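You operate a simulated robot arm through the tools that you are given. There is no shell and no other tool.

The job below is to be done with a simulated robot arm. You get a single attempt, and the scene is never put back.

## Task
Mist the matted beige pad with detangler, comb it through, unclip it and lay it beside the board.
Fine: teal comb back; nine puffs at most; no snags; on the window side of the board. Set down upright: teal wide comb.

It is judged by the outcome, as a careful person would: the job done as asked, and still so three seconds after it is handed in. It fails if anything else is knocked over, pushed out of place, dropped, spilled or broken.

## Robot
A 6-joint arm with a two-finger gripper, fixed in place. Base frame: the origin is on the floor under the middle of its stand, x ahead of it, y to its left, z up; the work surface is at about z = 750. Readings come in mm, rad, newtons and seconds.
With the tool pointing down near the work surface it reaches from about 300 to 740 mm from the base axis. Its first joint turns from -2.897 to 2.897 rad. Payload 1.57 kg.
The TCP is the grasp point between the finger pads, 21 mm short of the fingertips. In the tool frame z runs along the fingers and y along their closing line. The gripper opens to 70 mm; its body begins 50 mm behind the TCP.
Orientation is told as [roll, pitch, yaw] about the base's x, y, z axes, in that order, counted from this pose: with the fingers straight down and closing along the base's y, the tool's x points along the base's -x, its y along +y and its z along -z.

## Interface
- The arm moves only by the tool play_rows. Its argument "series" is a list of rows, each an object (a shift or turn left out is 0, a gripper value left out holds the last) with "turn": the turn, a rotation vector about the tool's x, y, z in units of 5 degrees (1.0 is 5 degrees), a list of three; "xyz": the shift along the tool's x, y, z in units of 25 mm (1.0 is 25 mm), a list of three; "claw": the opening, from 0 (shut) to 1 (fully open). In form: [{"turn": [rx, ry, rz], "xyz": [dx, dy, dz], "claw": claw}, ...]. A call has 1 to 20 rows; each row shifts and turns the commanded pose from where the row before left it, along the tool's axes as they then stand. A call with a number of a shift or a turn outside -1 to 1 is refused whole. A row lasts 0.2 s, in which the tool goes at most 50 mm and 0.15 rad; a call with a longer step from one row to the next is refused whole, and so is a gripper value outside its range. A pose out of reach is approached as far as the arm can. The call stops where the force on the tool passes 40 N (or 10 N more than at its start, if that is more) or the arm is blocked; 0.2 s more then pass. The fingers move at their own pace (about 155.5 mm/s each) and stop on an object; they squeeze with about 30 N. The grip force told is the motor's: it shows also when the fingers shut on nothing. Time passes only in rows, and 0.2 s behind the last, so rows that do not move let the fingers close. It gives the time, the measured TCP pose, the force on the tool (base axes), the opening and the grip force at its end, in the units of the frame above (readings bear some noise), with the torque about the TCP (base axes, N m) and any sound that the robot's microphone picked up.
- Cameras (640 x 400 px; columns grow to the right, rows downward): "scene" is fixed at [47.1, 637.9, 1400.1]; the picture's right is [-0.68, -0.74, 0.00], its down [-0.47, 0.43, -0.77] and it looks along [0.57, -0.52, -0.63] (base axes); focal length 257 px, centre (320, 200). "wrist" rides on the gripper at [79, 4, -81] in the tool frame; the picture's right is [-0.05, 1.00, 0.00], its down [-0.67, -0.04, -0.74] and it looks along [-0.74, -0.04, 0.67] (tool axes); focal length 256 px, centre (320, 200). There is no depth. A picture from a camera that has moved, and an enlarged one, comes with that camera's place and axes in the base frame and with its lens. The place of the scene camera against the robot may be out by one fixed shift of up to 25 mm in any direction.
- grab_frame(camera): a new picture of that camera. It takes no simulated time.
- enlarge(camera, box): a new picture of the part [left, top, right, bottom] of that camera's present view, enlarged. It takes no simulated time.
- sign_off(): hands the job in; it is judged then, once.

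Places have to be worked out from the pictures, the camera data and where the tool is seen. Open the gripper and draw the arm clear of the work before you hand the job in, unless the task says otherwise.

The tools are called after "Emit:" as name(argument=value, ...) on one line, values as JSON. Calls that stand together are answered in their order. play_rows: Moves the arm, as the interface text tells. Its arguments: {"type":"object","properties":{"series":{"type":"array","items":{"type":"object","properties":{"turn":{"type":"array","items":{"type":"number"}},"xyz":{"type":"array","items":{"type":"number"}},"claw":{"type":"number"}}}}},"required":["series"]} The other tools are called the same way: grab_frame (camera) takes a picture; enlarge (camera, box) takes an enlarged picture of a part of a camera's view; sign_off () hands the job in.

At the start:

```text
t: 0.0
position: [334.1, 243.2, 1220.2]
tcp_rot: [0.001, -0.002, 0.0]
force: [0.6, 0.0, 0.2]
moment: [-0.02, -0.02, -0.02]
gripper_width: 70.2
gripper_force: 0.0
```

scene: 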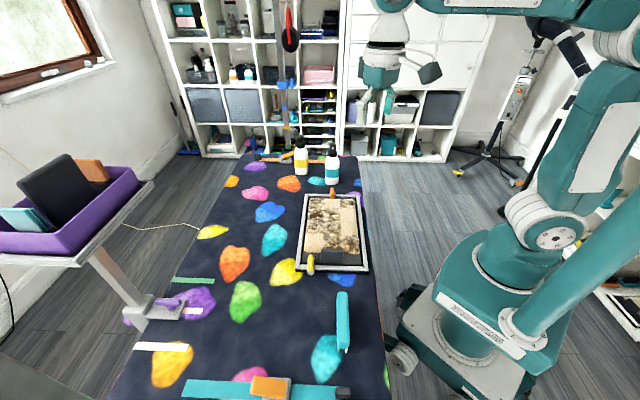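
wrist: 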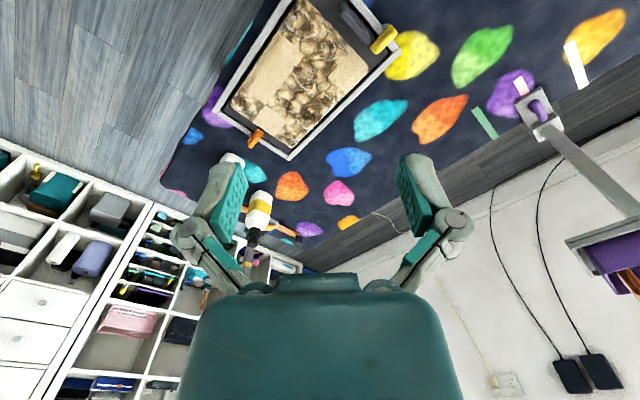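

I'll start by taking enlarged looks at the work area to identify the bottles, the board, clamps, combs.

Emit:
enlarge(camera="scene", box=[280, 120, 400, 200])

Emit:
enlarge(camera="scene", box=[270, 180, 390, 290])

Emit:
enlarge(camera="scene", box=[110, 270, 400, 400])

Emit:
enlarge(camera="wrist", box=[160, 0, 420, 160])

```text
5.00 times, centred on (340, 160) of scene
camera zoom: at [47.1, 637.9, 1400.1], right [-0.68, -0.74, 0.0], down [-0.47, 0.43, -0.77], along [0.57, -0.52, -0.63], focal length 1284 px, centre (220, 400)
```

zoom: 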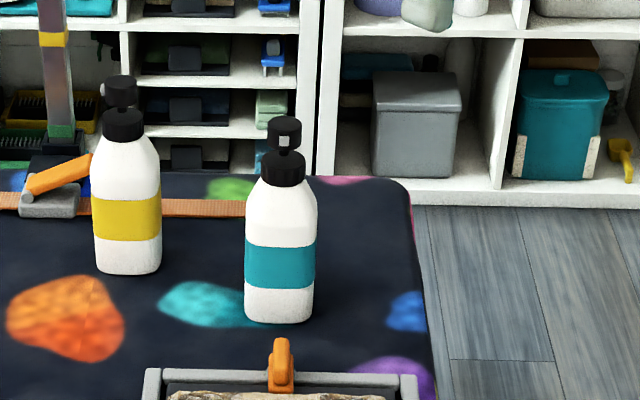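

```text
3.64 times, centred on (330, 235) of scene
camera zoom: at [47.1, 637.9, 1400.1], right [-0.68, -0.74, 0.0], down [-0.47, 0.43, -0.77], along [0.57, -0.52, -0.63], focal length 934 px, centre (284, 73)
```

zoom: 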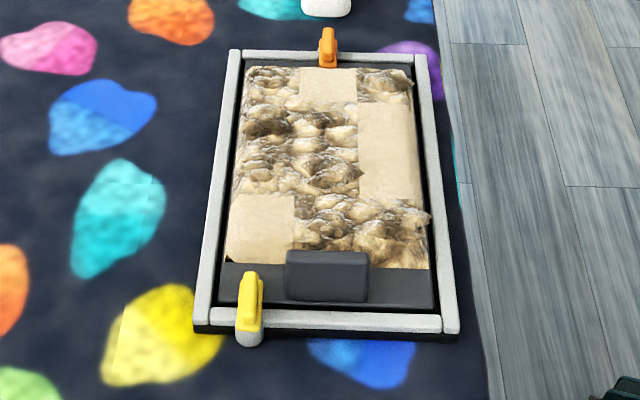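

```text
2.21 times, centred on (255, 335) of scene
camera zoom: at [47.1, 637.9, 1400.1], right [-0.68, -0.74, 0.0], down [-0.47, 0.43, -0.77], along [0.57, -0.52, -0.63], focal length 567 px, centre (463, -98)
```

zoom: 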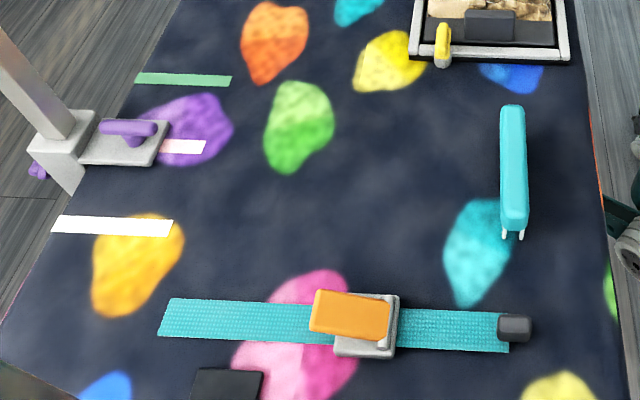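

```text
2.46 times, centred on (290, 80) of wrist
camera zoom: at [255.0, 245.9, 1301.7], right [0.05, 1.0, 0.0], down [0.67, -0.04, 0.75], along [0.74, -0.04, -0.67], focal length 630 px, centre (394, 495)
```

zoom: 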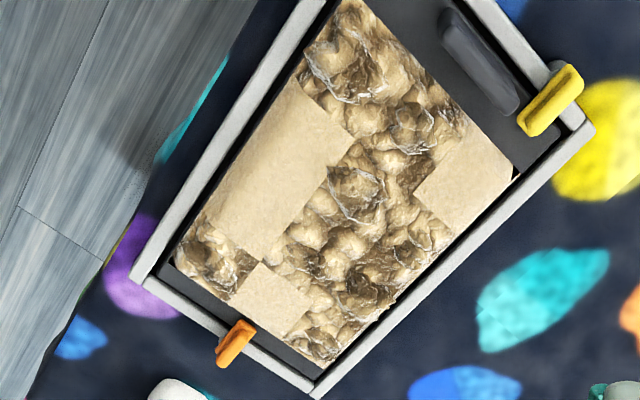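

Now a closer look at the side tray, the comb and the shelf for any hints about which bottle is the detangler.

Emit:
enlarge(camera="scene", box=[0, 140, 160, 260])

Emit:
enlarge(camera="scene", box=[310, 270, 380, 370])

Emit:
enlarge(camera="scene", box=[285, 135, 349, 190])

Emit:
enlarge(camera="wrist", box=[220, 140, 300, 260])

Emit:
enlarge(camera="scene", box=[290, 240, 370, 290])

```text
3.33 times, centred on (80, 200) of scene
camera zoom: at [47.1, 637.9, 1400.1], right [-0.68, -0.74, 0.0], down [-0.47, 0.43, -0.77], along [0.57, -0.52, -0.63], focal length 856 px, centre (1120, 200)
```

zoom: 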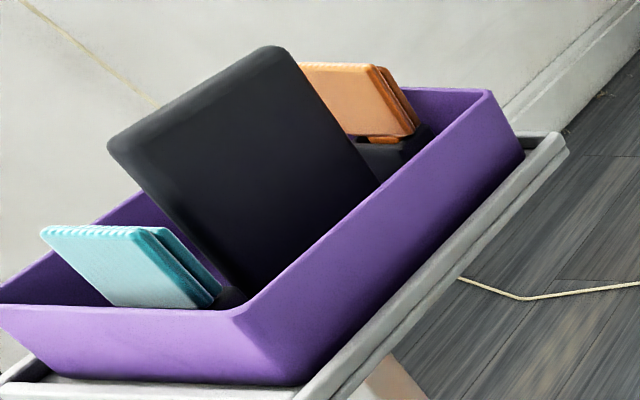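

```text
4.00 times, centred on (345, 320) of scene
camera zoom: at [47.1, 637.9, 1400.1], right [-0.68, -0.74, 0.0], down [-0.47, 0.43, -0.77], along [0.57, -0.52, -0.63], focal length 1027 px, centre (220, -280)
```

zoom: 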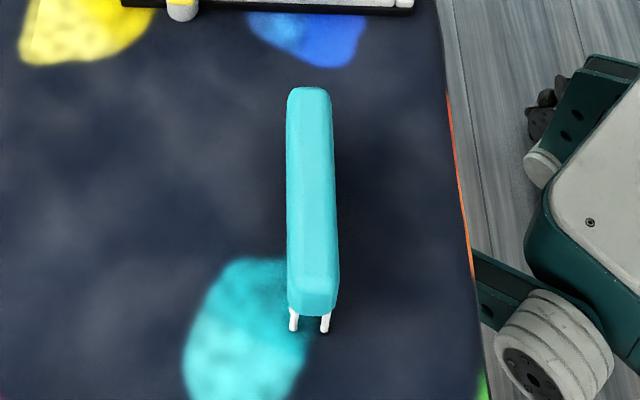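

```text
7.27 times, centred on (317, 162) of scene
camera zoom: at [47.1, 637.9, 1400.1], right [-0.68, -0.74, 0.0], down [-0.47, 0.43, -0.77], along [0.57, -0.52, -0.63], focal length 1867 px, centre (342, 473)
```

zoom: 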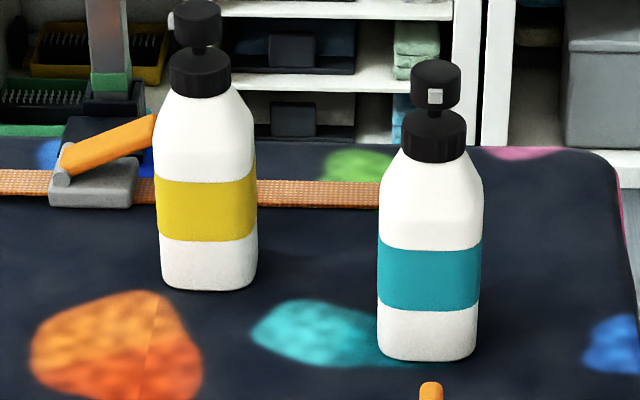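

```text
3.33 times, centred on (260, 200) of wrist
camera zoom: at [255.0, 245.9, 1301.7], right [0.05, 1.0, 0.0], down [0.67, -0.04, 0.75], along [0.74, -0.04, -0.67], focal length 853 px, centre (520, 200)
```

zoom: 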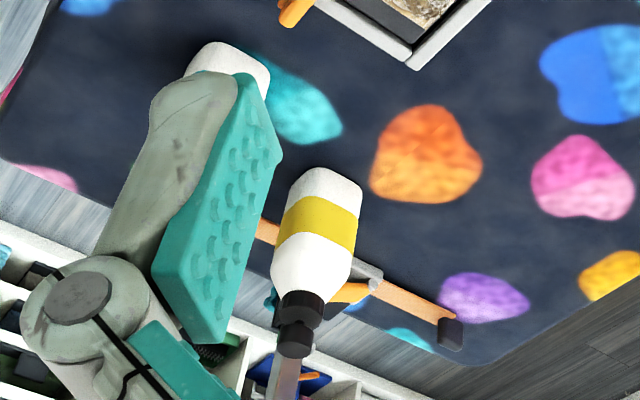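

```text
8.00 times, centred on (330, 265) of scene
camera zoom: at [47.1, 637.9, 1400.1], right [-0.68, -0.74, 0.0], down [-0.47, 0.43, -0.77], along [0.57, -0.52, -0.63], focal length 2054 px, centre (240, -320)
```

zoom: 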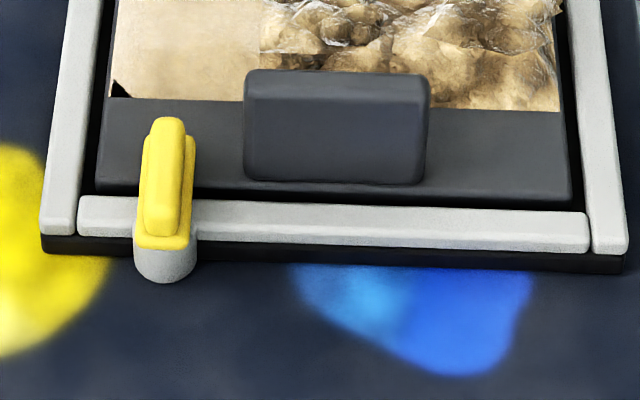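

The board sits at about 45° in base axes (centre near x≈494, y≈171), with a yellow clip at the near end and an orange clip at the far end. I'll lower the arm for a closer wrist view of the pad and clips.

Emit:
play_rows(series=[{"xyz": [0.216, -0.288, 0.88]}, {"xyz": [0.216, -0.288, 0.88]}, {"xyz": [0.216, -0.288, 0.88]}, {"xyz": [0.216, -0.288, 0.88]}, {"xyz": [0.216, -0.288, 0.88]}, {"xyz": [0.216, -0.288, 0.88]}, {"xyz": [0.216, -0.288, 0.88]}, {"xyz": [0.216, -0.288, 0.88]}, {"xyz": [0.216, -0.288, 0.88]}, {"xyz": [0.216, -0.288, 0.88]}, {}])

Emit:
grab_frame(camera="wrist")

Emit:
grab_frame(camera="scene")

```text
t: 2.4
position: [279.9, 169.4, 1001.1]
tcp_rot: [0.001, -0.002, 0.0]
force: [0.5, 0.2, 0.8]
moment: [0.04, 0.01, -0.02]
gripper_width: 70.0
gripper_force: 0.0
```

```text
taken
camera wrist: at [201.5, 173.0, 1082.4], right [0.05, 1.0, 0.0], down [0.67, -0.04, 0.75], along [0.74, -0.04, -0.67], focal length 256 px, centre (320, 200)
```

wrist: 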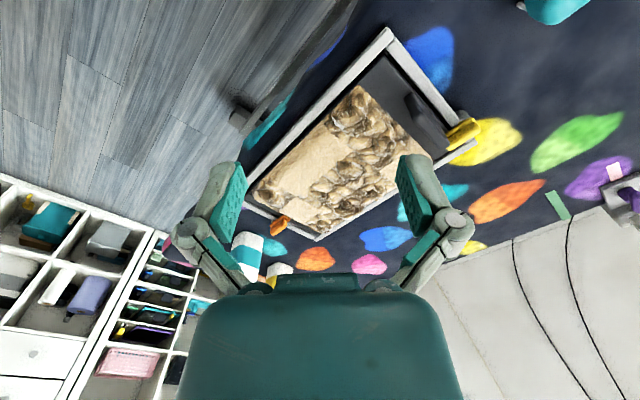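

```text
taken
```

scene: 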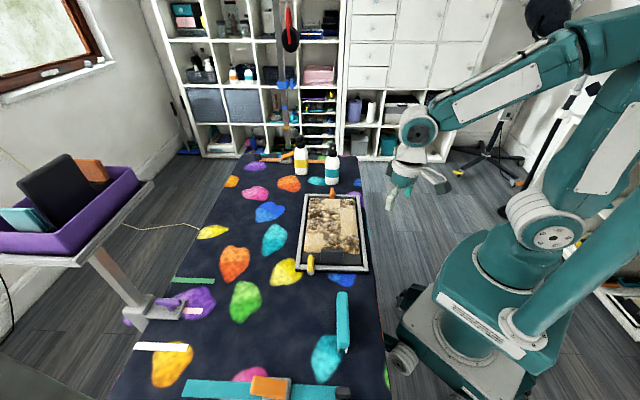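

The wrist view shows the pad clearly but at a distance. I'll move over the board and rotate 45° so the tool is aligned with the board, for a close-up.

Emit:
play_rows(series=[{"xyz": [-0.95, 0.125, 0.155]}, {"xyz": [-0.95, 0.125, 0.155]}, {"xyz": [-0.95, 0.125, 0.155]}, {"xyz": [-0.95, 0.125, 0.155]}, {"xyz": [-0.95, 0.125, 0.155]}, {"xyz": [-0.95, 0.125, 0.155]}, {"xyz": [-0.95, 0.125, 0.155]}, {"xyz": [-0.95, 0.125, 0.155]}, {"turn": [0, 0, 1]}, {"turn": [0, 0, 1]}, {"turn": [0, 0, 1]}, {"turn": [0, 0, 1]}, {"turn": [0, 0, 1]}, {"turn": [0, 0, 1]}, {"turn": [0, 0, 1]}, {"turn": [0, 0, 1]}, {"turn": [0, 0, 1]}, {}])

Emit:
grab_frame(camera="wrist")

Emit:
enlarge(camera="wrist", box=[180, 0, 460, 200])

```text
t: 6.2
position: [471.6, 195.6, 970.0]
tcp_rot: [0.002, 0.001, -0.786]
force: [-0.2, -0.2, -0.1]
moment: [0.03, 0.01, 0.0]
gripper_width: 70.0
gripper_force: 0.0
```

```text
taken
camera wrist: at [418.5, 253.5, 1051.1], right [0.74, 0.67, 0.0], down [0.44, -0.5, 0.75], along [0.5, -0.55, -0.67], focal length 256 px, centre (320, 200)
```

wrist: 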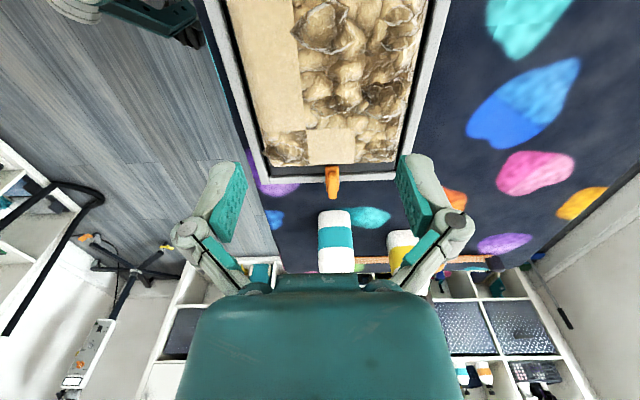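

```text
2.00 times, centred on (320, 100) of wrist
camera zoom: at [418.5, 253.5, 1051.1], right [0.74, 0.67, 0.0], down [0.44, -0.5, 0.75], along [0.5, -0.55, -0.67], focal length 512 px, centre (320, 400)
```

zoom: 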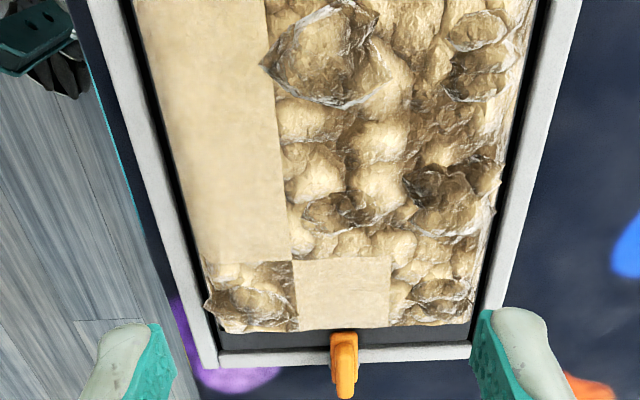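

I need to back off along the board's long axis to see the whole pad. Moving +x in tool by 130 mm.

Emit:
play_rows(series=[{"xyz": [0.9, 0, 0]}, {"xyz": [0.9, 0, 0]}, {"xyz": [0.9, 0, 0]}, {"xyz": [0.9, 0, 0]}, {"xyz": [0.9, 0, 0]}, {"xyz": [0.9, 0, 0]}, {}])

Emit:
grab_frame(camera="wrist")

Emit:
enlarge(camera="wrist", box=[180, 0, 460, 175])

Emit:
enlarge(camera="wrist", box=[280, 0, 440, 100])

```text
t: 7.8
position: [375.1, 290.5, 969.1]
tcp_rot: [0.002, 0.0, -0.787]
force: [-0.2, 0.1, -0.6]
moment: [0.0, -0.01, -0.02]
gripper_width: 70.2
gripper_force: 0.0
```

```text
taken
camera wrist: at [322.3, 348.3, 1050.3], right [0.74, 0.67, 0.0], down [0.45, -0.5, 0.75], along [0.5, -0.55, -0.67], focal length 256 px, centre (320, 200)
```

wrist: 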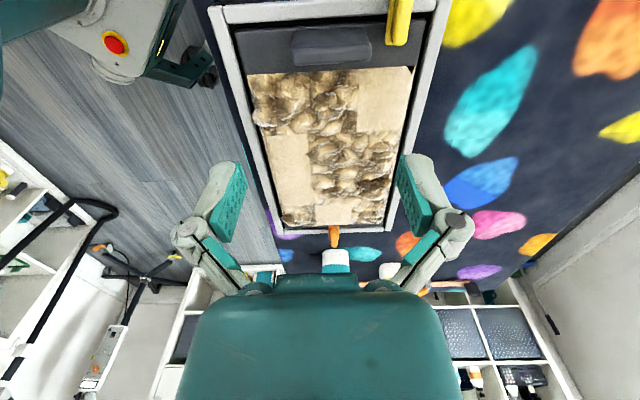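

```text
2.29 times, centred on (320, 88) of wrist
camera zoom: at [322.3, 348.3, 1050.3], right [0.74, 0.67, 0.0], down [0.45, -0.5, 0.75], along [0.5, -0.55, -0.67], focal length 585 px, centre (320, 457)
```

zoom: 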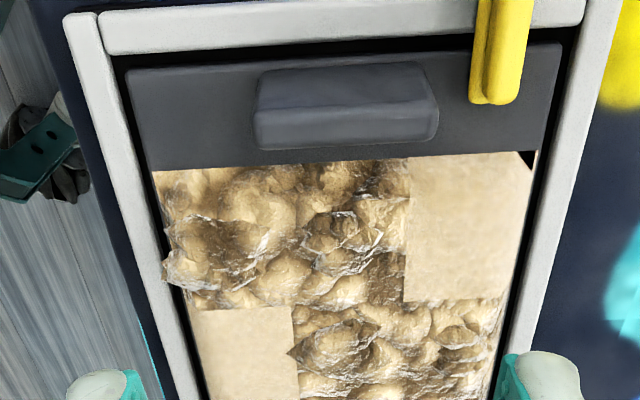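

```text
4.00 times, centred on (360, 50) of wrist
camera zoom: at [322.3, 348.3, 1050.3], right [0.74, 0.67, 0.0], down [0.45, -0.5, 0.75], along [0.5, -0.55, -0.67], focal length 1024 px, centre (160, 800)
```

zoom: 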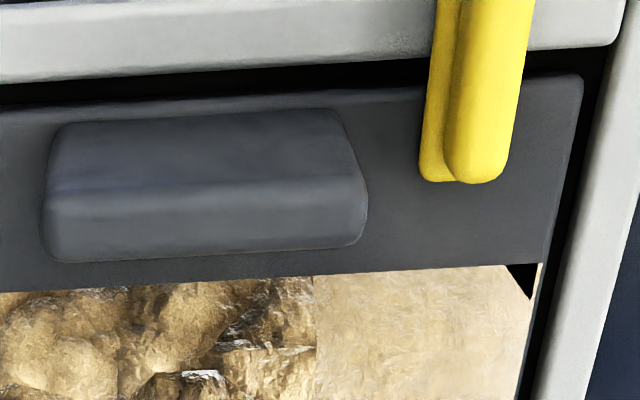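

The pad has a dark backing strip with a grip block, and the yellow lever overlaps that strip. Next I back off to look at the comb and the near clip from above.

Emit:
play_rows(series=[{"xyz": [0.85, -0.124, 0]}, {"xyz": [0.85, -0.124, 0]}, {"xyz": [0.85, -0.124, 0]}, {"xyz": [0.85, -0.124, 0]}, {"xyz": [0.85, -0.124, 0]}, {"xyz": [0.85, -0.124, 0]}, {"xyz": [0.85, -0.124, 0]}, {"xyz": [0.85, -0.124, 0]}, {"xyz": [0.85, -0.124, 0]}, {"xyz": [0.85, -0.124, 0]}, {}])

Emit:
grab_frame(camera="wrist")

Emit:
enlarge(camera="wrist", box=[200, 0, 440, 150])

```text
t: 10.2
position: [205.4, 421.1, 969.9]
tcp_rot: [0.0, 0.001, -0.787]
force: [-0.1, 0.2, 0.7]
moment: [0.01, 0.01, -0.03]
gripper_width: 70.2
gripper_force: 0.0
```

```text
taken
camera wrist: at [151.0, 478.1, 1051.9], right [0.74, 0.67, 0.0], down [0.45, -0.5, 0.75], along [0.5, -0.55, -0.67], focal length 256 px, centre (320, 200)
```

wrist: 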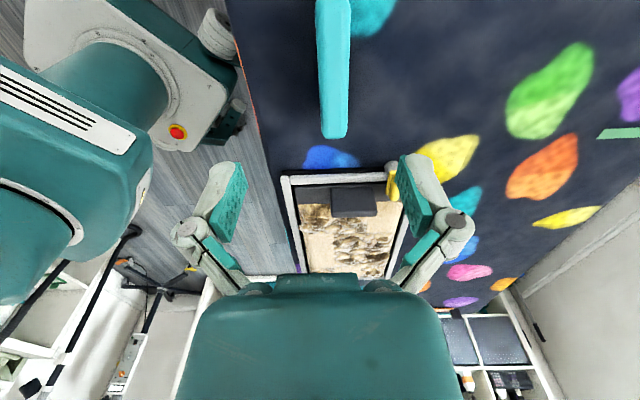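

```text
2.67 times, centred on (320, 75) of wrist
camera zoom: at [151.0, 478.1, 1051.9], right [0.74, 0.67, 0.0], down [0.45, -0.5, 0.75], along [0.5, -0.55, -0.67], focal length 683 px, centre (320, 533)
```

zoom: 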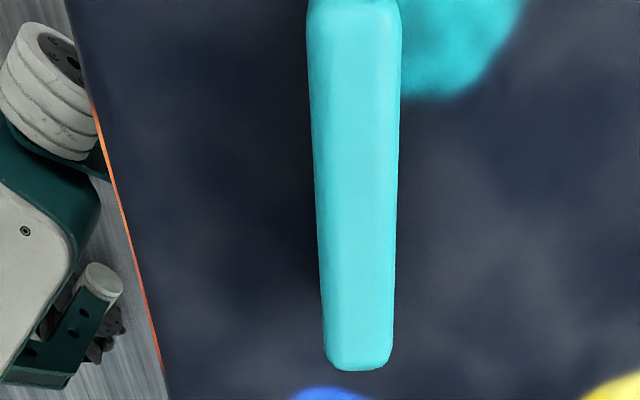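

The comb from above shows only its teal spine, aligned with the board's long axis. I'll swing round to the robot side and view it from the side to see the teeth.

Emit:
play_rows(series=[{"xyz": [-0.65, -0.95, 0]}, {"xyz": [-0.65, -0.95, 0]}, {"xyz": [0, -0.95, 0]}, {"xyz": [0, -0.95, 0]}, {"turn": [0, 0, -1]}, {"turn": [0, 0, -1]}, {"turn": [0, 0, -1]}, {"turn": [0, 0, -1]}, {"turn": [0, 0, -1]}, {"turn": [0, 0, -1]}, {"turn": [0, 0, -1]}, {"turn": [0, 0, -1]}, {"turn": [0, 0, -1]}, {"turn": [0, 0, -1]}, {"turn": [0, 0, -1]}, {"turn": [0, 0, -1]}, {"turn": [0, 0, -1]}, {"turn": [0, 0, -1]}, {"turn": [0, 0, -1]}])

Emit:
play_rows(series=[{"turn": [0, 0, -1]}, {"turn": [0, 0, -1]}, {"turn": [0, 0, -1]}, {"turn": [0, -1, 0]}, {"turn": [0, -1, 0]}, {"turn": [0, -1, 0]}, {"turn": [0, -1, 0]}, {}])

Emit:
grab_frame(camera="wrist")

```text
t: 14.2
position: [160.0, 327.4, 968.7]
tcp_rot: [0.001, -0.002, 0.525]
force: [-0.5, 0.0, 0.3]
moment: [0.02, -0.02, -0.03]
gripper_width: 70.0
gripper_force: 0.1
```

```text
t: 16.0
position: [158.1, 328.1, 968.4]
tcp_rot: [-0.001, -0.352, 0.785]
force: [0.5, 0.6, -0.6]
moment: [-0.01, -0.05, 0.03]
gripper_width: 69.8
gripper_force: 0.1
```

```text
taken
camera wrist: at [83.4, 257.5, 1018.4], right [-0.67, 0.74, 0.02], down [0.29, 0.24, 0.93], along [0.68, 0.63, -0.37], focal length 256 px, centre (320, 200)
```

wrist: 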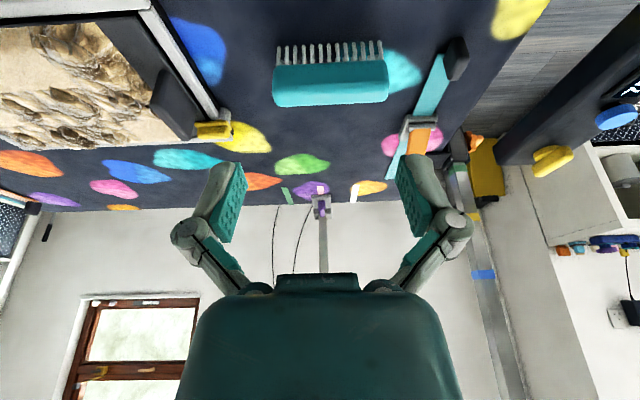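

The comb stands on its teeth, spine up. Enlarging the comb and the yellow clip from this side.

Emit:
enlarge(camera="wrist", box=[250, 20, 410, 120])

Emit:
enlarge(camera="wrist", box=[120, 60, 280, 160])

Emit:
enlarge(camera="wrist", box=[0, 0, 220, 160])

```text
4.00 times, centred on (330, 70) of wrist
camera zoom: at [83.4, 257.5, 1018.4], right [-0.67, 0.74, 0.02], down [0.29, 0.24, 0.93], along [0.68, 0.63, -0.37], focal length 1024 px, centre (280, 720)
```

zoom: 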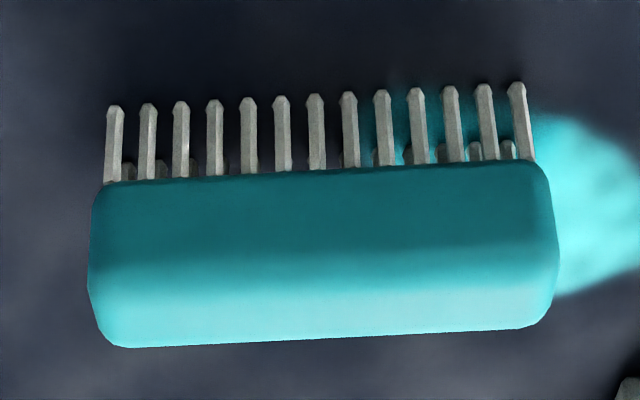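

```text
4.00 times, centred on (200, 110) of wrist
camera zoom: at [83.4, 257.5, 1018.4], right [-0.67, 0.74, 0.02], down [0.29, 0.24, 0.93], along [0.68, 0.63, -0.37], focal length 1024 px, centre (800, 560)
```

zoom: 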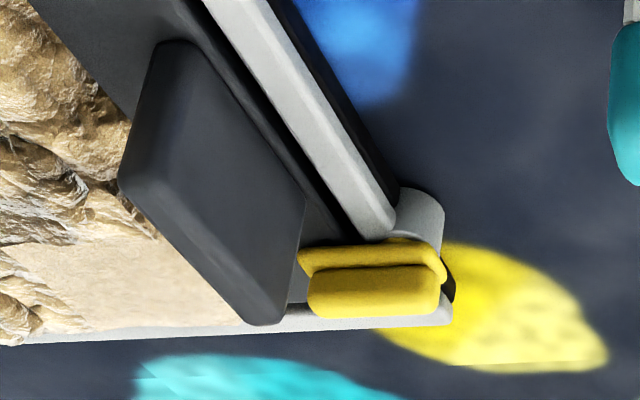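

```text
2.50 times, centred on (110, 80) of wrist
camera zoom: at [83.4, 257.5, 1018.4], right [-0.67, 0.74, 0.02], down [0.29, 0.24, 0.93], along [0.68, 0.63, -0.37], focal length 640 px, centre (845, 500)
```

zoom: 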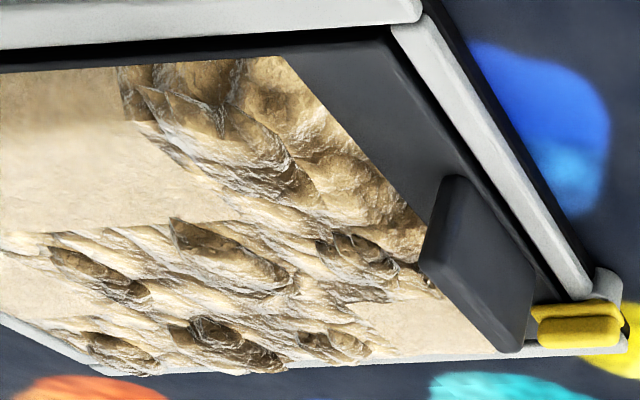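

Comb geometry from the wrist view: teeth tips line from about (260,363) to (182,443), spine about z 780–820, with two tooth rows. Now I go back level and look closely at the bottles.

Emit:
play_rows(series=[{"turn": [0, 1, 0]}, {"turn": [0, 1, 0]}, {"turn": [0, 1, 0]}, {"turn": [0, 1, 0]}, {"turn": [0, 0, 1]}, {"turn": [0, 0, 1]}, {"turn": [0, 0, 1]}, {"turn": [0, 0, 1]}, {"turn": [0, 0, 1]}, {"turn": [0, 0, 1]}, {"turn": [0, 0, 1]}, {"turn": [0, 0, 1]}, {"turn": [0, 0, 1]}])

Emit:
play_rows(series=[{"xyz": [-0.777, -0.966, -0.12]}, {"xyz": [-0.777, -0.966, -0.12]}, {"xyz": [-0.777, -0.966, -0.12]}, {"xyz": [-0.777, -0.966, -0.12]}, {"xyz": [-0.777, -0.966, -0.12]}, {"xyz": [-0.777, -0.966, -0.12]}, {"xyz": [-0.777, -0.966, -0.12]}, {"xyz": [-0.777, -0.966, -0.12]}, {"xyz": [-0.777, -0.966, -0.12]}, {"xyz": [-0.777, -0.966, -0.12]}, {"xyz": [-0.777, -0.966, -0.12]}, {"xyz": [-0.777, -0.966, -0.12]}, {"xyz": [-0.777, -0.966, -0.12]}, {"xyz": [-0.777, -0.966, -0.12]}, {}])

Emit:
grab_frame(camera="wrist")

Emit:
enlarge(camera="wrist", box=[230, 80, 430, 280])

```text
t: 18.8
position: [158.9, 328.7, 968.2]
tcp_rot: [-0.001, -0.002, -0.001]
force: [-0.7, 0.0, 0.4]
moment: [0.01, 0.02, 0.01]
gripper_width: 70.4
gripper_force: 0.1
```

```text
t: 22.0
position: [433.4, -8.9, 1010.1]
tcp_rot: [0.0, -0.001, -0.001]
force: [0.1, -0.3, 0.4]
moment: [0.02, 0.01, 0.02]
gripper_width: 69.8
gripper_force: 0.0
```

```text
taken
camera wrist: at [352.3, -5.9, 1091.9], right [0.05, 1.0, 0.0], down [0.67, -0.04, 0.75], along [0.74, -0.04, -0.67], focal length 256 px, centre (320, 200)
```

wrist: 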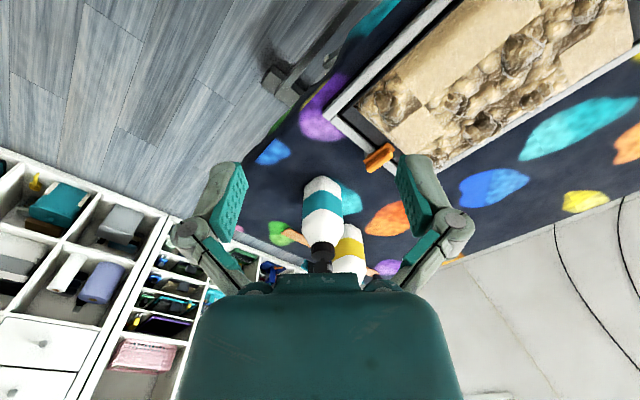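

```text
2.00 times, centred on (330, 180) of wrist
camera zoom: at [352.3, -5.9, 1091.9], right [0.05, 1.0, 0.0], down [0.67, -0.04, 0.75], along [0.74, -0.04, -0.67], focal length 512 px, centre (300, 240)
```

zoom: 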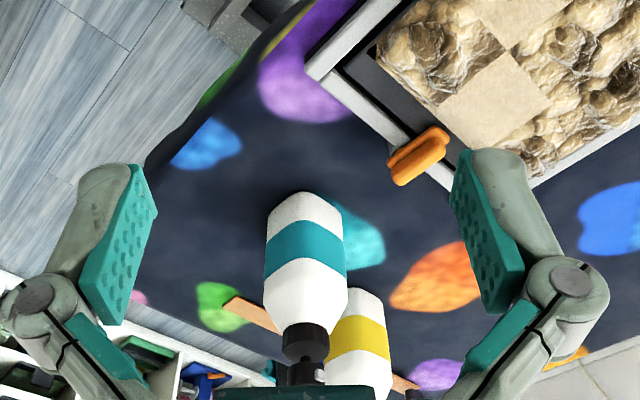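

Labels look blank from here; I'll tilt and get closer to the bottles to study the pump heads and labels.

Emit:
play_rows(series=[{"xyz": [-0.616, 0.07, 0.8]}, {"xyz": [-0.616, 0.07, 0.8]}, {"xyz": [-0.616, 0.07, 0.8]}, {"xyz": [-0.616, 0.07, 0.8]}, {"xyz": [-0.616, 0.07, 0.8]}, {"turn": [0, -1, 0]}, {"turn": [0, -1, 0]}, {"turn": [0, -1, 0]}, {"turn": [0, -1, 0]}, {}])

Emit:
grab_frame(camera="wrist")

Emit:
enlarge(camera="wrist", box=[240, 80, 440, 280])

```text
t: 24.2
position: [508.7, -1.3, 911.6]
tcp_rot: [-0.001, -0.35, 0.0]
force: [0.4, 0.2, -0.1]
moment: [-0.01, 0.01, -0.02]
gripper_width: 70.3
gripper_force: 0.1
```

```text
taken
camera wrist: at [406.6, 2.9, 960.4], right [0.05, 1.0, 0.02], down [0.37, -0.04, 0.93], along [0.93, -0.04, -0.37], focal length 256 px, centre (320, 200)
```

wrist: 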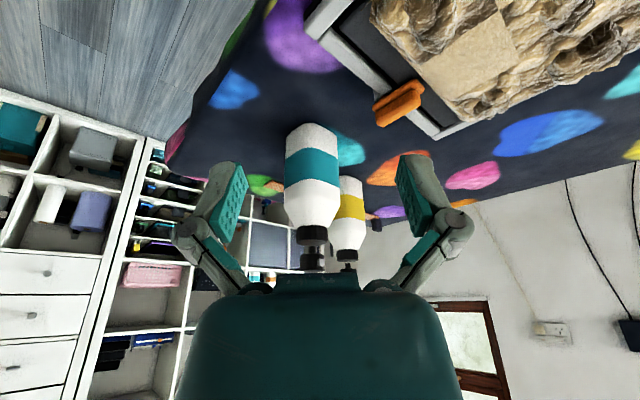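

```text
2.00 times, centred on (340, 180) of wrist
camera zoom: at [406.6, 2.9, 960.4], right [0.05, 1.0, 0.02], down [0.37, -0.04, 0.93], along [0.93, -0.04, -0.37], focal length 512 px, centre (280, 240)
```

zoom: 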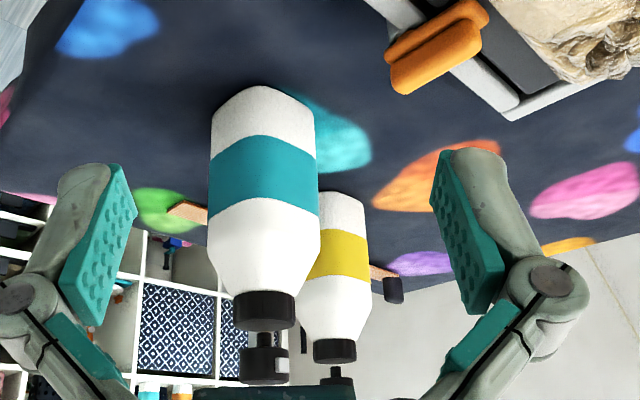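

The labels are blank on this side. I'll view the bottles from the window side (camera looking along −y) to see the other faces.

Emit:
play_rows(series=[{"turn": [0, 1, 0], "xyz": [0.3, 0.9, -0.6]}, {"turn": [0, 1, 0], "xyz": [0, 0.9, -0.6]}, {"turn": [0, 1, 0], "xyz": [0, 0.9, -0.6]}, {"turn": [0, 1, 0], "xyz": [0, 0.9, -0.6]}, {"xyz": [0, 0.9, -0.6]}, {"xyz": [0, 0.9, 0]}, {"xyz": [0, 0.9, 0]}, {"xyz": [0, 0.9, 0]}])

Emit:
play_rows(series=[{"turn": [0, 0, 1]}, {"turn": [0, 0, 1]}, {"turn": [0, 0, 1]}, {"turn": [0, 0, 1]}, {"turn": [0, 0, 1]}, {"turn": [0, 0, 1]}, {"turn": [0, 0, 1]}, {"turn": [0, 0, 1]}, {"turn": [0, 0, 1]}, {"turn": [0, 0, 1]}, {"turn": [0, 0, 1]}, {"turn": [0, 0, 1]}, {"turn": [0, 0, 1]}, {"turn": [0, 0, 1]}, {"turn": [0, 0, 1]}, {"turn": [0, 0, 1]}, {"turn": [0, 0, 1]}, {"turn": [0, 0, 1]}, {}])

Emit:
grab_frame(camera="wrist")

```text
t: 26.0
position: [489.4, 180.4, 982.1]
tcp_rot: [0.001, 0.001, 0.002]
force: [0.4, 0.2, -0.2]
moment: [-0.03, -0.01, 0.0]
gripper_width: 70.0
gripper_force: 0.1
```

```text
t: 30.0
position: [488.6, 179.4, 982.0]
tcp_rot: [0.002, -0.001, -1.571]
force: [-0.2, 0.0, -0.3]
moment: [-0.02, -0.01, 0.0]
gripper_width: 70.0
gripper_force: 0.1
```

```text
taken
camera wrist: at [493.1, 258.3, 1063.8], right [1.0, -0.05, 0.0], down [-0.04, -0.67, 0.74], along [-0.04, -0.74, -0.67], focal length 256 px, centre (320, 200)
```

wrist: 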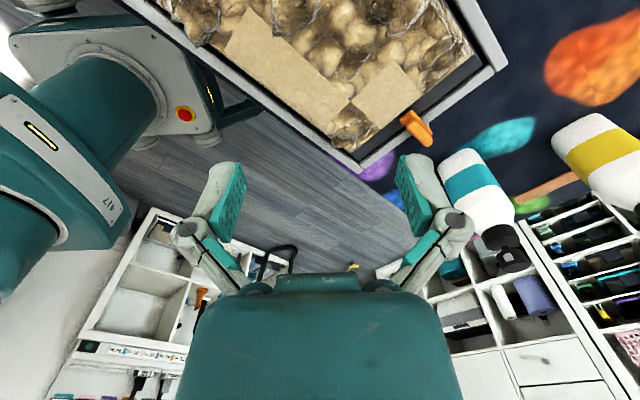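

Moving toward +x (tool +y) to bring both bottles into the free part of the view from the window side.

Emit:
play_rows(series=[{"xyz": [0.3, 0.9, 0]}, {"xyz": [0.3, 0.9, 0]}, {"xyz": [0, 0.9, 0]}, {"xyz": [0, 0.9, 0]}, {"xyz": [0, 0.9, 0]}, {"xyz": [0, 0.9, 0]}, {"xyz": [0, 0.9, 0]}, {}])

Emit:
grab_frame(camera="wrist")

Emit:
enlarge(camera="wrist", box=[240, 60, 520, 260])

```text
t: 31.8
position: [648.0, 194.7, 982.8]
tcp_rot: [0.002, 0.001, -1.571]
force: [0.1, 0.1, 0.0]
moment: [-0.01, 0.01, 0.01]
gripper_width: 70.0
gripper_force: 0.0
```

```text
taken
camera wrist: at [652.1, 272.5, 1063.3], right [1.0, -0.05, 0.0], down [-0.04, -0.67, 0.74], along [-0.04, -0.74, -0.67], focal length 256 px, centre (320, 200)
```

wrist: 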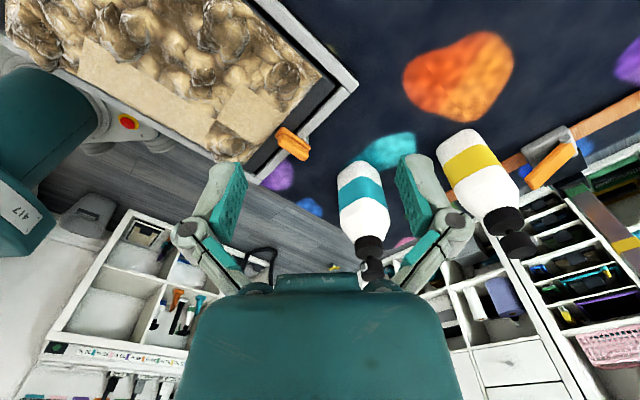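

```text
2.00 times, centred on (380, 160) of wrist
camera zoom: at [652.1, 272.5, 1063.3], right [1.0, -0.05, 0.0], down [-0.04, -0.67, 0.74], along [-0.04, -0.74, -0.67], focal length 512 px, centre (200, 280)
```

zoom: 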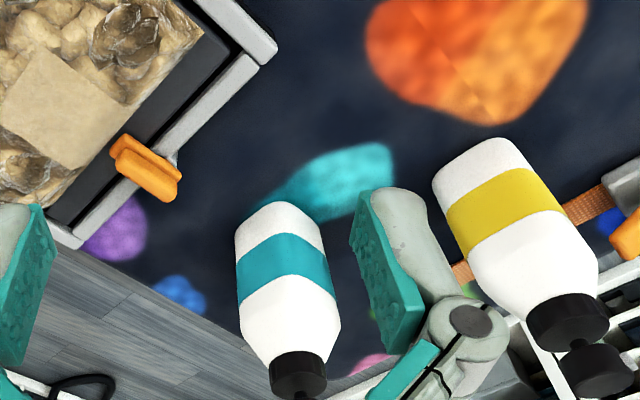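

Labels carry no text. I'll look around for a legend or hint — there's a strip on the shelf and labelled bottles on the shelves.

Emit:
enlarge(camera="wrist", box=[20, 270, 220, 400])

Emit:
enlarge(camera="scene", box=[150, 0, 350, 160])

Emit:
enlarge(camera="scene", box=[250, 60, 350, 160])

Emit:
enlarge(camera="scene", box=[100, 240, 240, 380])

```text
3.08 times, centred on (120, 335) of wrist
camera zoom: at [652.1, 272.5, 1063.3], right [1.0, -0.05, 0.0], down [-0.04, -0.67, 0.74], along [-0.04, -0.74, -0.67], focal length 788 px, centre (935, -215)
```

zoom: 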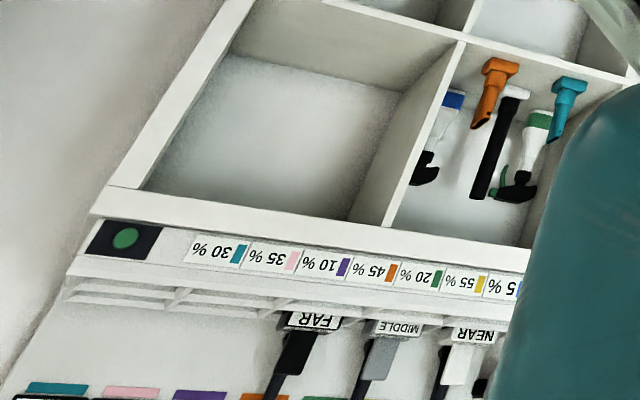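

```text
2.50 times, centred on (250, 80) of scene
camera zoom: at [47.1, 637.9, 1400.1], right [-0.68, -0.74, 0.0], down [-0.47, 0.43, -0.77], along [0.57, -0.52, -0.63], focal length 642 px, centre (495, 500)
```

zoom: 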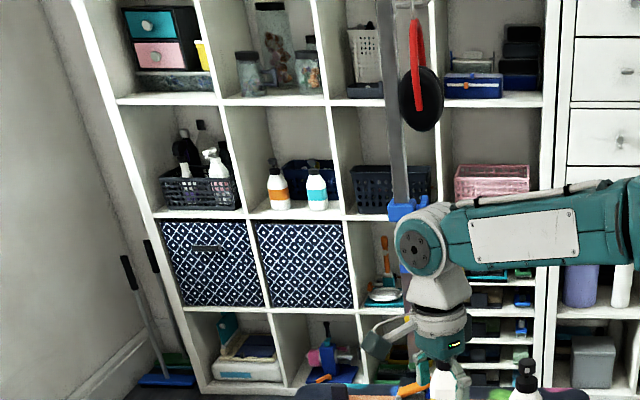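

```text
4.00 times, centred on (300, 110) of scene
camera zoom: at [47.1, 637.9, 1400.1], right [-0.68, -0.74, 0.0], down [-0.47, 0.43, -0.77], along [0.57, -0.52, -0.63], focal length 1027 px, centre (400, 560)
```

zoom: 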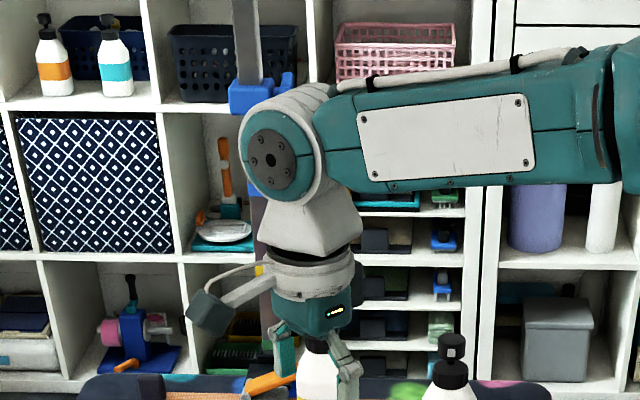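

```text
2.86 times, centred on (170, 310) of scene
camera zoom: at [47.1, 637.9, 1400.1], right [-0.68, -0.74, 0.0], down [-0.47, 0.43, -0.77], along [0.57, -0.52, -0.63], focal length 734 px, centre (749, -114)
```

zoom: 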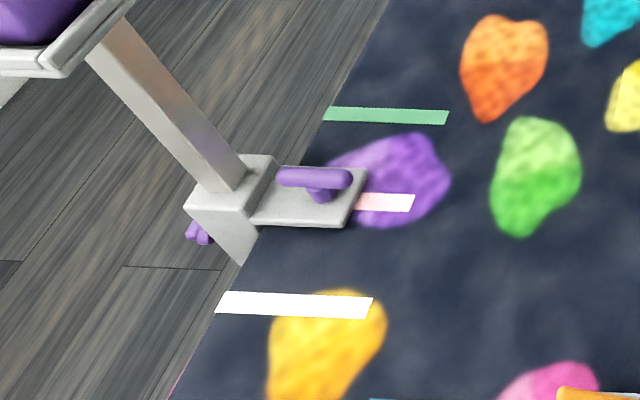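

The room has labelled shelves; there may be a legend telling which bottle is the detangler. I'll retract, raise and pan the camera around to look.

Emit:
play_rows(series=[{"xyz": [-0.38, -0.99, -0.28]}, {"xyz": [-0.38, -0.99, -0.28]}, {"xyz": [-0.38, -0.99, -0.28]}, {"xyz": [-0.38, -0.99, -0.28]}, {"xyz": [-0.38, -0.99, -0.28]}, {"xyz": [-0.38, -0.99, -0.28]}, {"xyz": [-0.38, -0.99, -0.28]}, {"xyz": [-0.38, -0.99, -0.28]}, {"xyz": [-0.38, -0.99, -0.28]}, {"xyz": [-0.38, -0.99, -0.28]}, {"turn": [0, -1, 0]}, {"turn": [0, -1, 0]}, {"turn": [0, -1, 0]}, {"turn": [0, -1, 0]}, {"turn": [0, -1, 0]}, {"turn": [0, -1, 0]}, {"turn": [0, -1, 0]}, {"turn": [0, -1, 0]}, {"turn": [0, -1, 0]}, {}])

Emit:
grab_frame(camera="wrist")

```text
t: 36.0
position: [398.1, 99.1, 1051.7]
tcp_rot: [0.001, -0.786, -1.569]
force: [-0.6, 0.5, 0.3]
moment: [0.02, -0.03, 0.01]
gripper_width: 70.1
gripper_force: 0.1
```

```text
taken
camera wrist: at [402.0, 212.4, 1053.8], right [1.0, -0.04, 0.04], down [-0.04, 0.06, 1.0], along [-0.04, -1.0, 0.06], focal length 256 px, centre (320, 200)
```

wrist: 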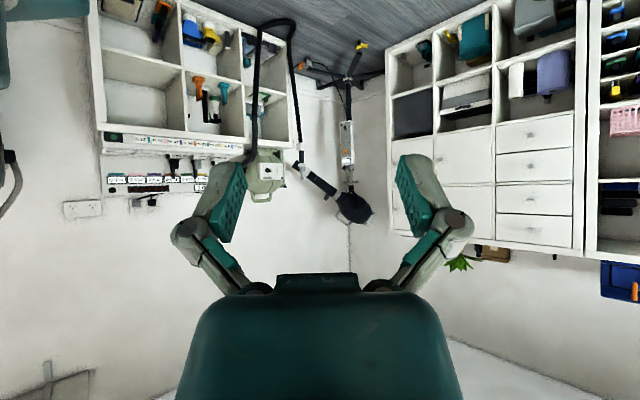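

Emit:
enlarge(camera="wrist", box=[90, 120, 220, 220])

Emit:
enlarge(camera="wrist", box=[90, 0, 300, 140])

Emit:
enlarge(camera="wrist", box=[440, 0, 640, 130])

```text
4.00 times, centred on (155, 170) of wrist
camera zoom: at [402.0, 212.4, 1053.8], right [1.0, -0.04, 0.04], down [-0.04, 0.06, 1.0], along [-0.04, -1.0, 0.06], focal length 1024 px, centre (980, 320)
```

zoom: 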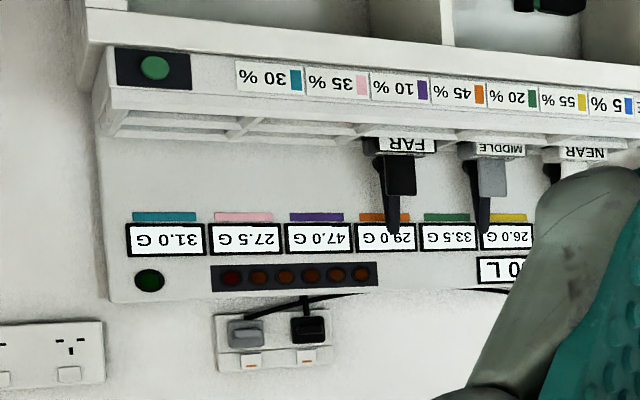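

```text
2.86 times, centred on (195, 70) of wrist
camera zoom: at [402.0, 212.4, 1053.8], right [1.0, -0.04, 0.04], down [-0.04, 0.06, 1.0], along [-0.04, -1.0, 0.06], focal length 731 px, centre (677, 571)
```

zoom: 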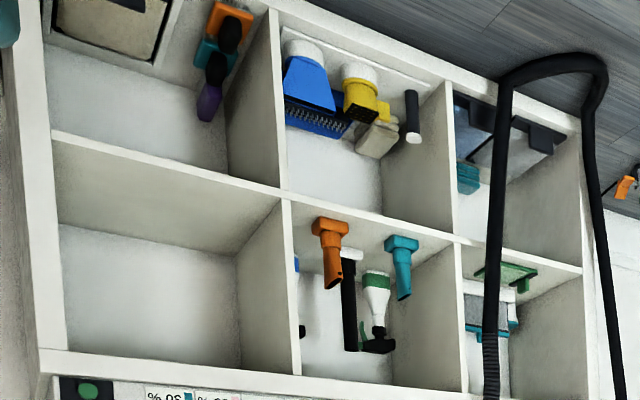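

```text
3.08 times, centred on (540, 65) of wrist
camera zoom: at [402.0, 212.4, 1053.8], right [1.0, -0.04, 0.04], down [-0.04, 0.06, 1.0], along [-0.04, -1.0, 0.06], focal length 788 px, centre (-357, 615)
```

zoom: 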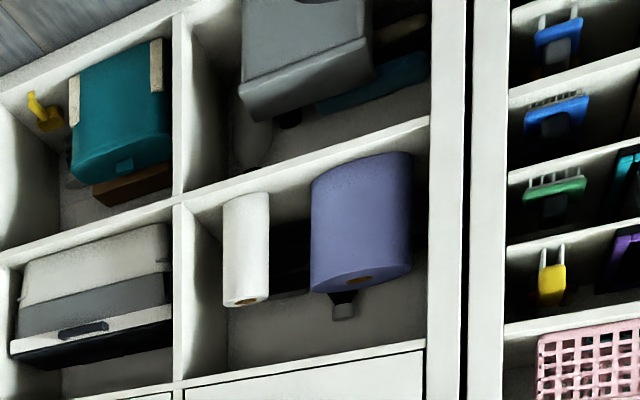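

No text legend for the bottles is visible in the room; these labels belong to other equipment. I'll look closely at both pump heads from the board side to see how they differ.

Emit:
play_rows(series=[{"turn": [0, 1, 0]}, {"turn": [0, 1, 0]}, {"turn": [0, 1, 0]}, {"turn": [0, 1, 0]}, {"turn": [0, 1, 0]}, {"turn": [0, 1, 0]}, {"turn": [0, 1, 0]}, {"turn": [0, 1, 0]}, {"turn": [0, 1, 0]}, {"turn": [0, 0, -1]}, {"turn": [0, 0, -1]}, {"turn": [0, 0, -1]}, {"turn": [0, 0, -1]}, {"turn": [0, 0, -1]}, {"turn": [0, 0, -1]}, {"turn": [0, 0, -1]}, {"turn": [0, 0, -1]}, {"turn": [0, 0, -1]}])

Emit:
play_rows(series=[{"xyz": [-0.73, 0.9, 0.05]}, {"xyz": [-0.73, 0.9, 0.05]}, {"xyz": [-0.73, 0.9, 0.05]}, {"xyz": [-0.73, 0.9, 0.05]}, {"xyz": [-0.73, 0.9, 0.05]}, {"xyz": [-0.73, 0.9, 0.05]}, {"xyz": [-0.73, 0.9, 0.05]}, {"turn": [0, -1, 0]}, {"turn": [0, -1, 0]}, {"turn": [0, -1, 0]}, {"turn": [0, -1, 0]}, {}])

Emit:
grab_frame(camera="wrist")

Emit:
enlarge(camera="wrist", box=[240, 80, 440, 280])

```text
t: 39.8
position: [398.0, 99.6, 1051.9]
tcp_rot: [0.003, 0.0, -0.785]
force: [0.5, 0.0, -0.5]
moment: [0.03, 0.0, 0.02]
gripper_width: 70.1
gripper_force: 0.0
```

```text
t: 42.4
position: [599.3, 121.1, 1045.2]
tcp_rot: [0.001, -0.351, -0.786]
force: [0.6, 0.3, -0.2]
moment: [0.02, 0.0, -0.02]
gripper_width: 69.9
gripper_force: 0.1
```

```text
taken
camera wrist: at [530.2, 195.6, 1093.4], right [0.74, 0.67, 0.02], down [0.24, -0.29, 0.93], along [0.63, -0.68, -0.37], focal length 256 px, centre (320, 200)
```

wrist: 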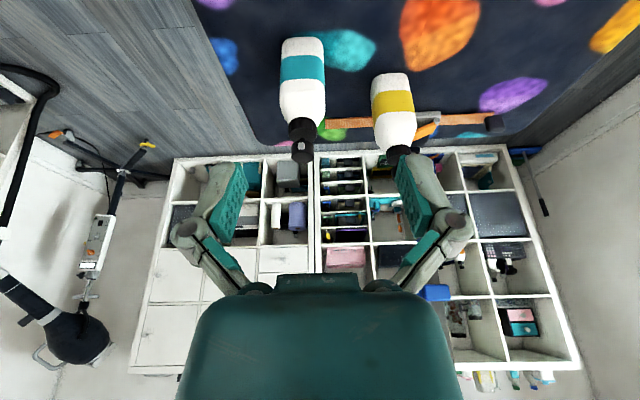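

```text
2.00 times, centred on (340, 180) of wrist
camera zoom: at [530.2, 195.6, 1093.4], right [0.74, 0.67, 0.02], down [0.24, -0.29, 0.93], along [0.63, -0.68, -0.37], focal length 512 px, centre (280, 240)
```

zoom: 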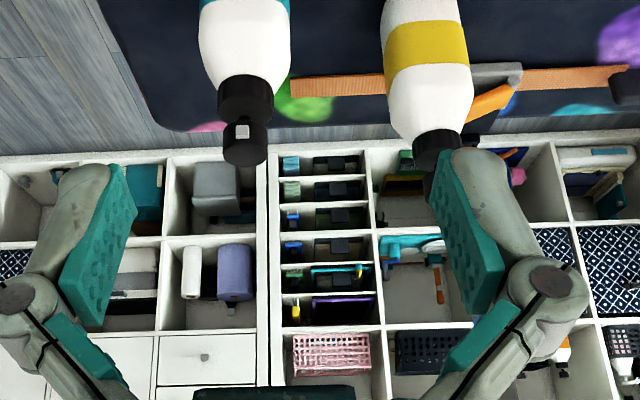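

Both are pump misters; the teal bottle's nozzle faces the board. Zooming strongly on the two heads to understand the mechanism.

Emit:
enlarge(camera="wrist", box=[270, 100, 340, 170])

Emit:
enlarge(camera="wrist", box=[360, 60, 440, 170])

Emit:
enlarge(camera="wrist", box=[265, 25, 345, 125])

Emit:
enlarge(camera="scene", box=[316, 138, 350, 190])

Emit:
enlarge(camera="scene", box=[285, 130, 319, 180])

```text
5.71 times, centred on (305, 135) of wrist
camera zoom: at [530.2, 195.6, 1093.4], right [0.74, 0.67, 0.02], down [0.24, -0.29, 0.93], along [0.63, -0.68, -0.37], focal length 1463 px, centre (406, 571)
```

zoom: 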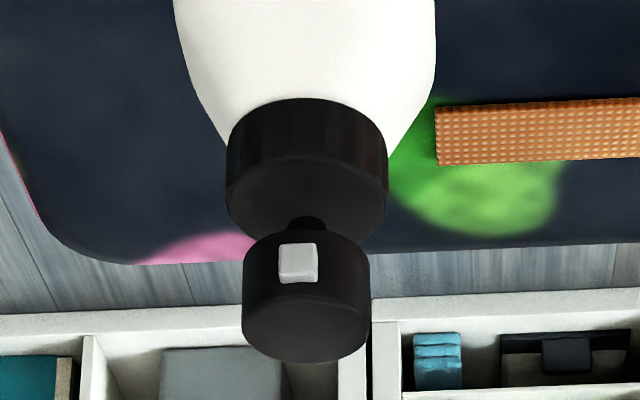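

```text
3.64 times, centred on (400, 115) of wrist
camera zoom: at [530.2, 195.6, 1093.4], right [0.74, 0.67, 0.02], down [0.24, -0.29, 0.93], along [0.63, -0.68, -0.37], focal length 931 px, centre (29, 509)
```

zoom: 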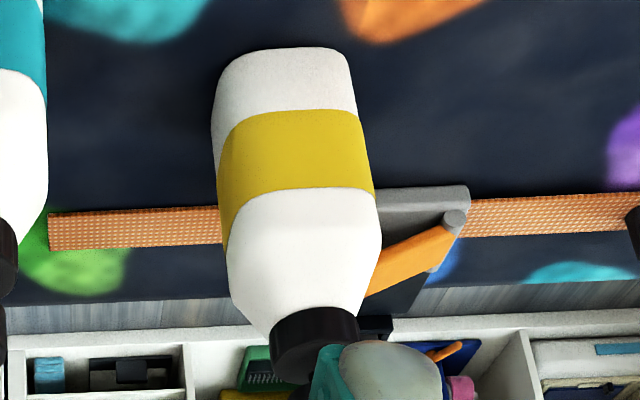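

```text
4.00 times, centred on (305, 75) of wrist
camera zoom: at [530.2, 195.6, 1093.4], right [0.74, 0.67, 0.02], down [0.24, -0.29, 0.93], along [0.63, -0.68, -0.37], focal length 1024 px, centre (380, 700)
```

zoom: 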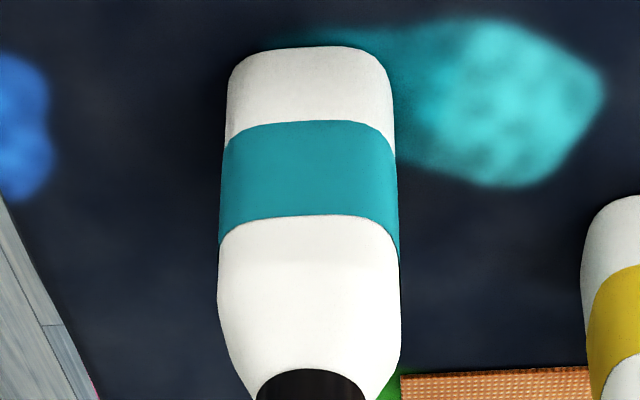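

```text
7.69 times, centred on (333, 164) of scene
camera zoom: at [47.1, 637.9, 1400.1], right [-0.68, -0.74, 0.0], down [-0.47, 0.43, -0.77], along [0.57, -0.52, -0.63], focal length 1975 px, centre (220, 477)
```

zoom: 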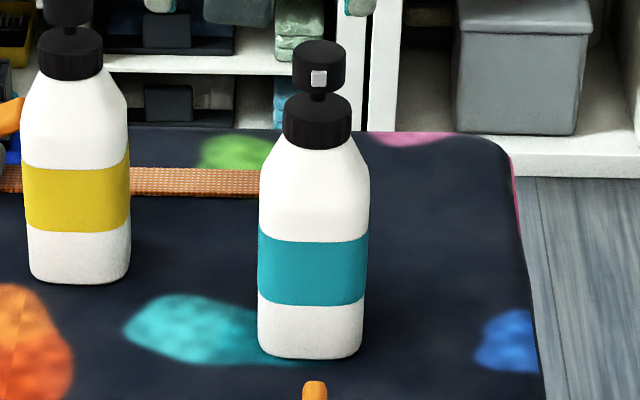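

```text
8.00 times, centred on (302, 155) of scene
camera zoom: at [47.1, 637.9, 1400.1], right [-0.68, -0.74, 0.0], down [-0.47, 0.43, -0.77], along [0.57, -0.52, -0.63], focal length 2054 px, centre (464, 560)
```

zoom: 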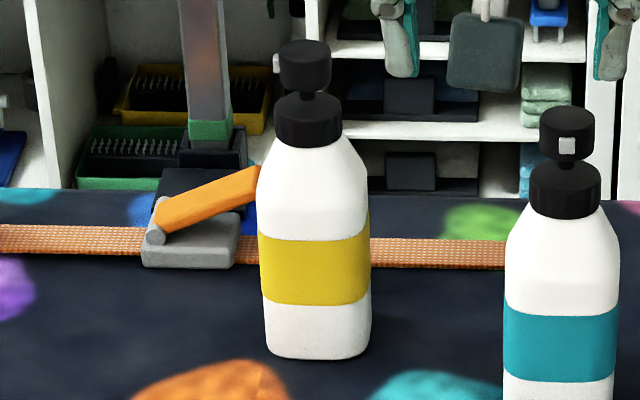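

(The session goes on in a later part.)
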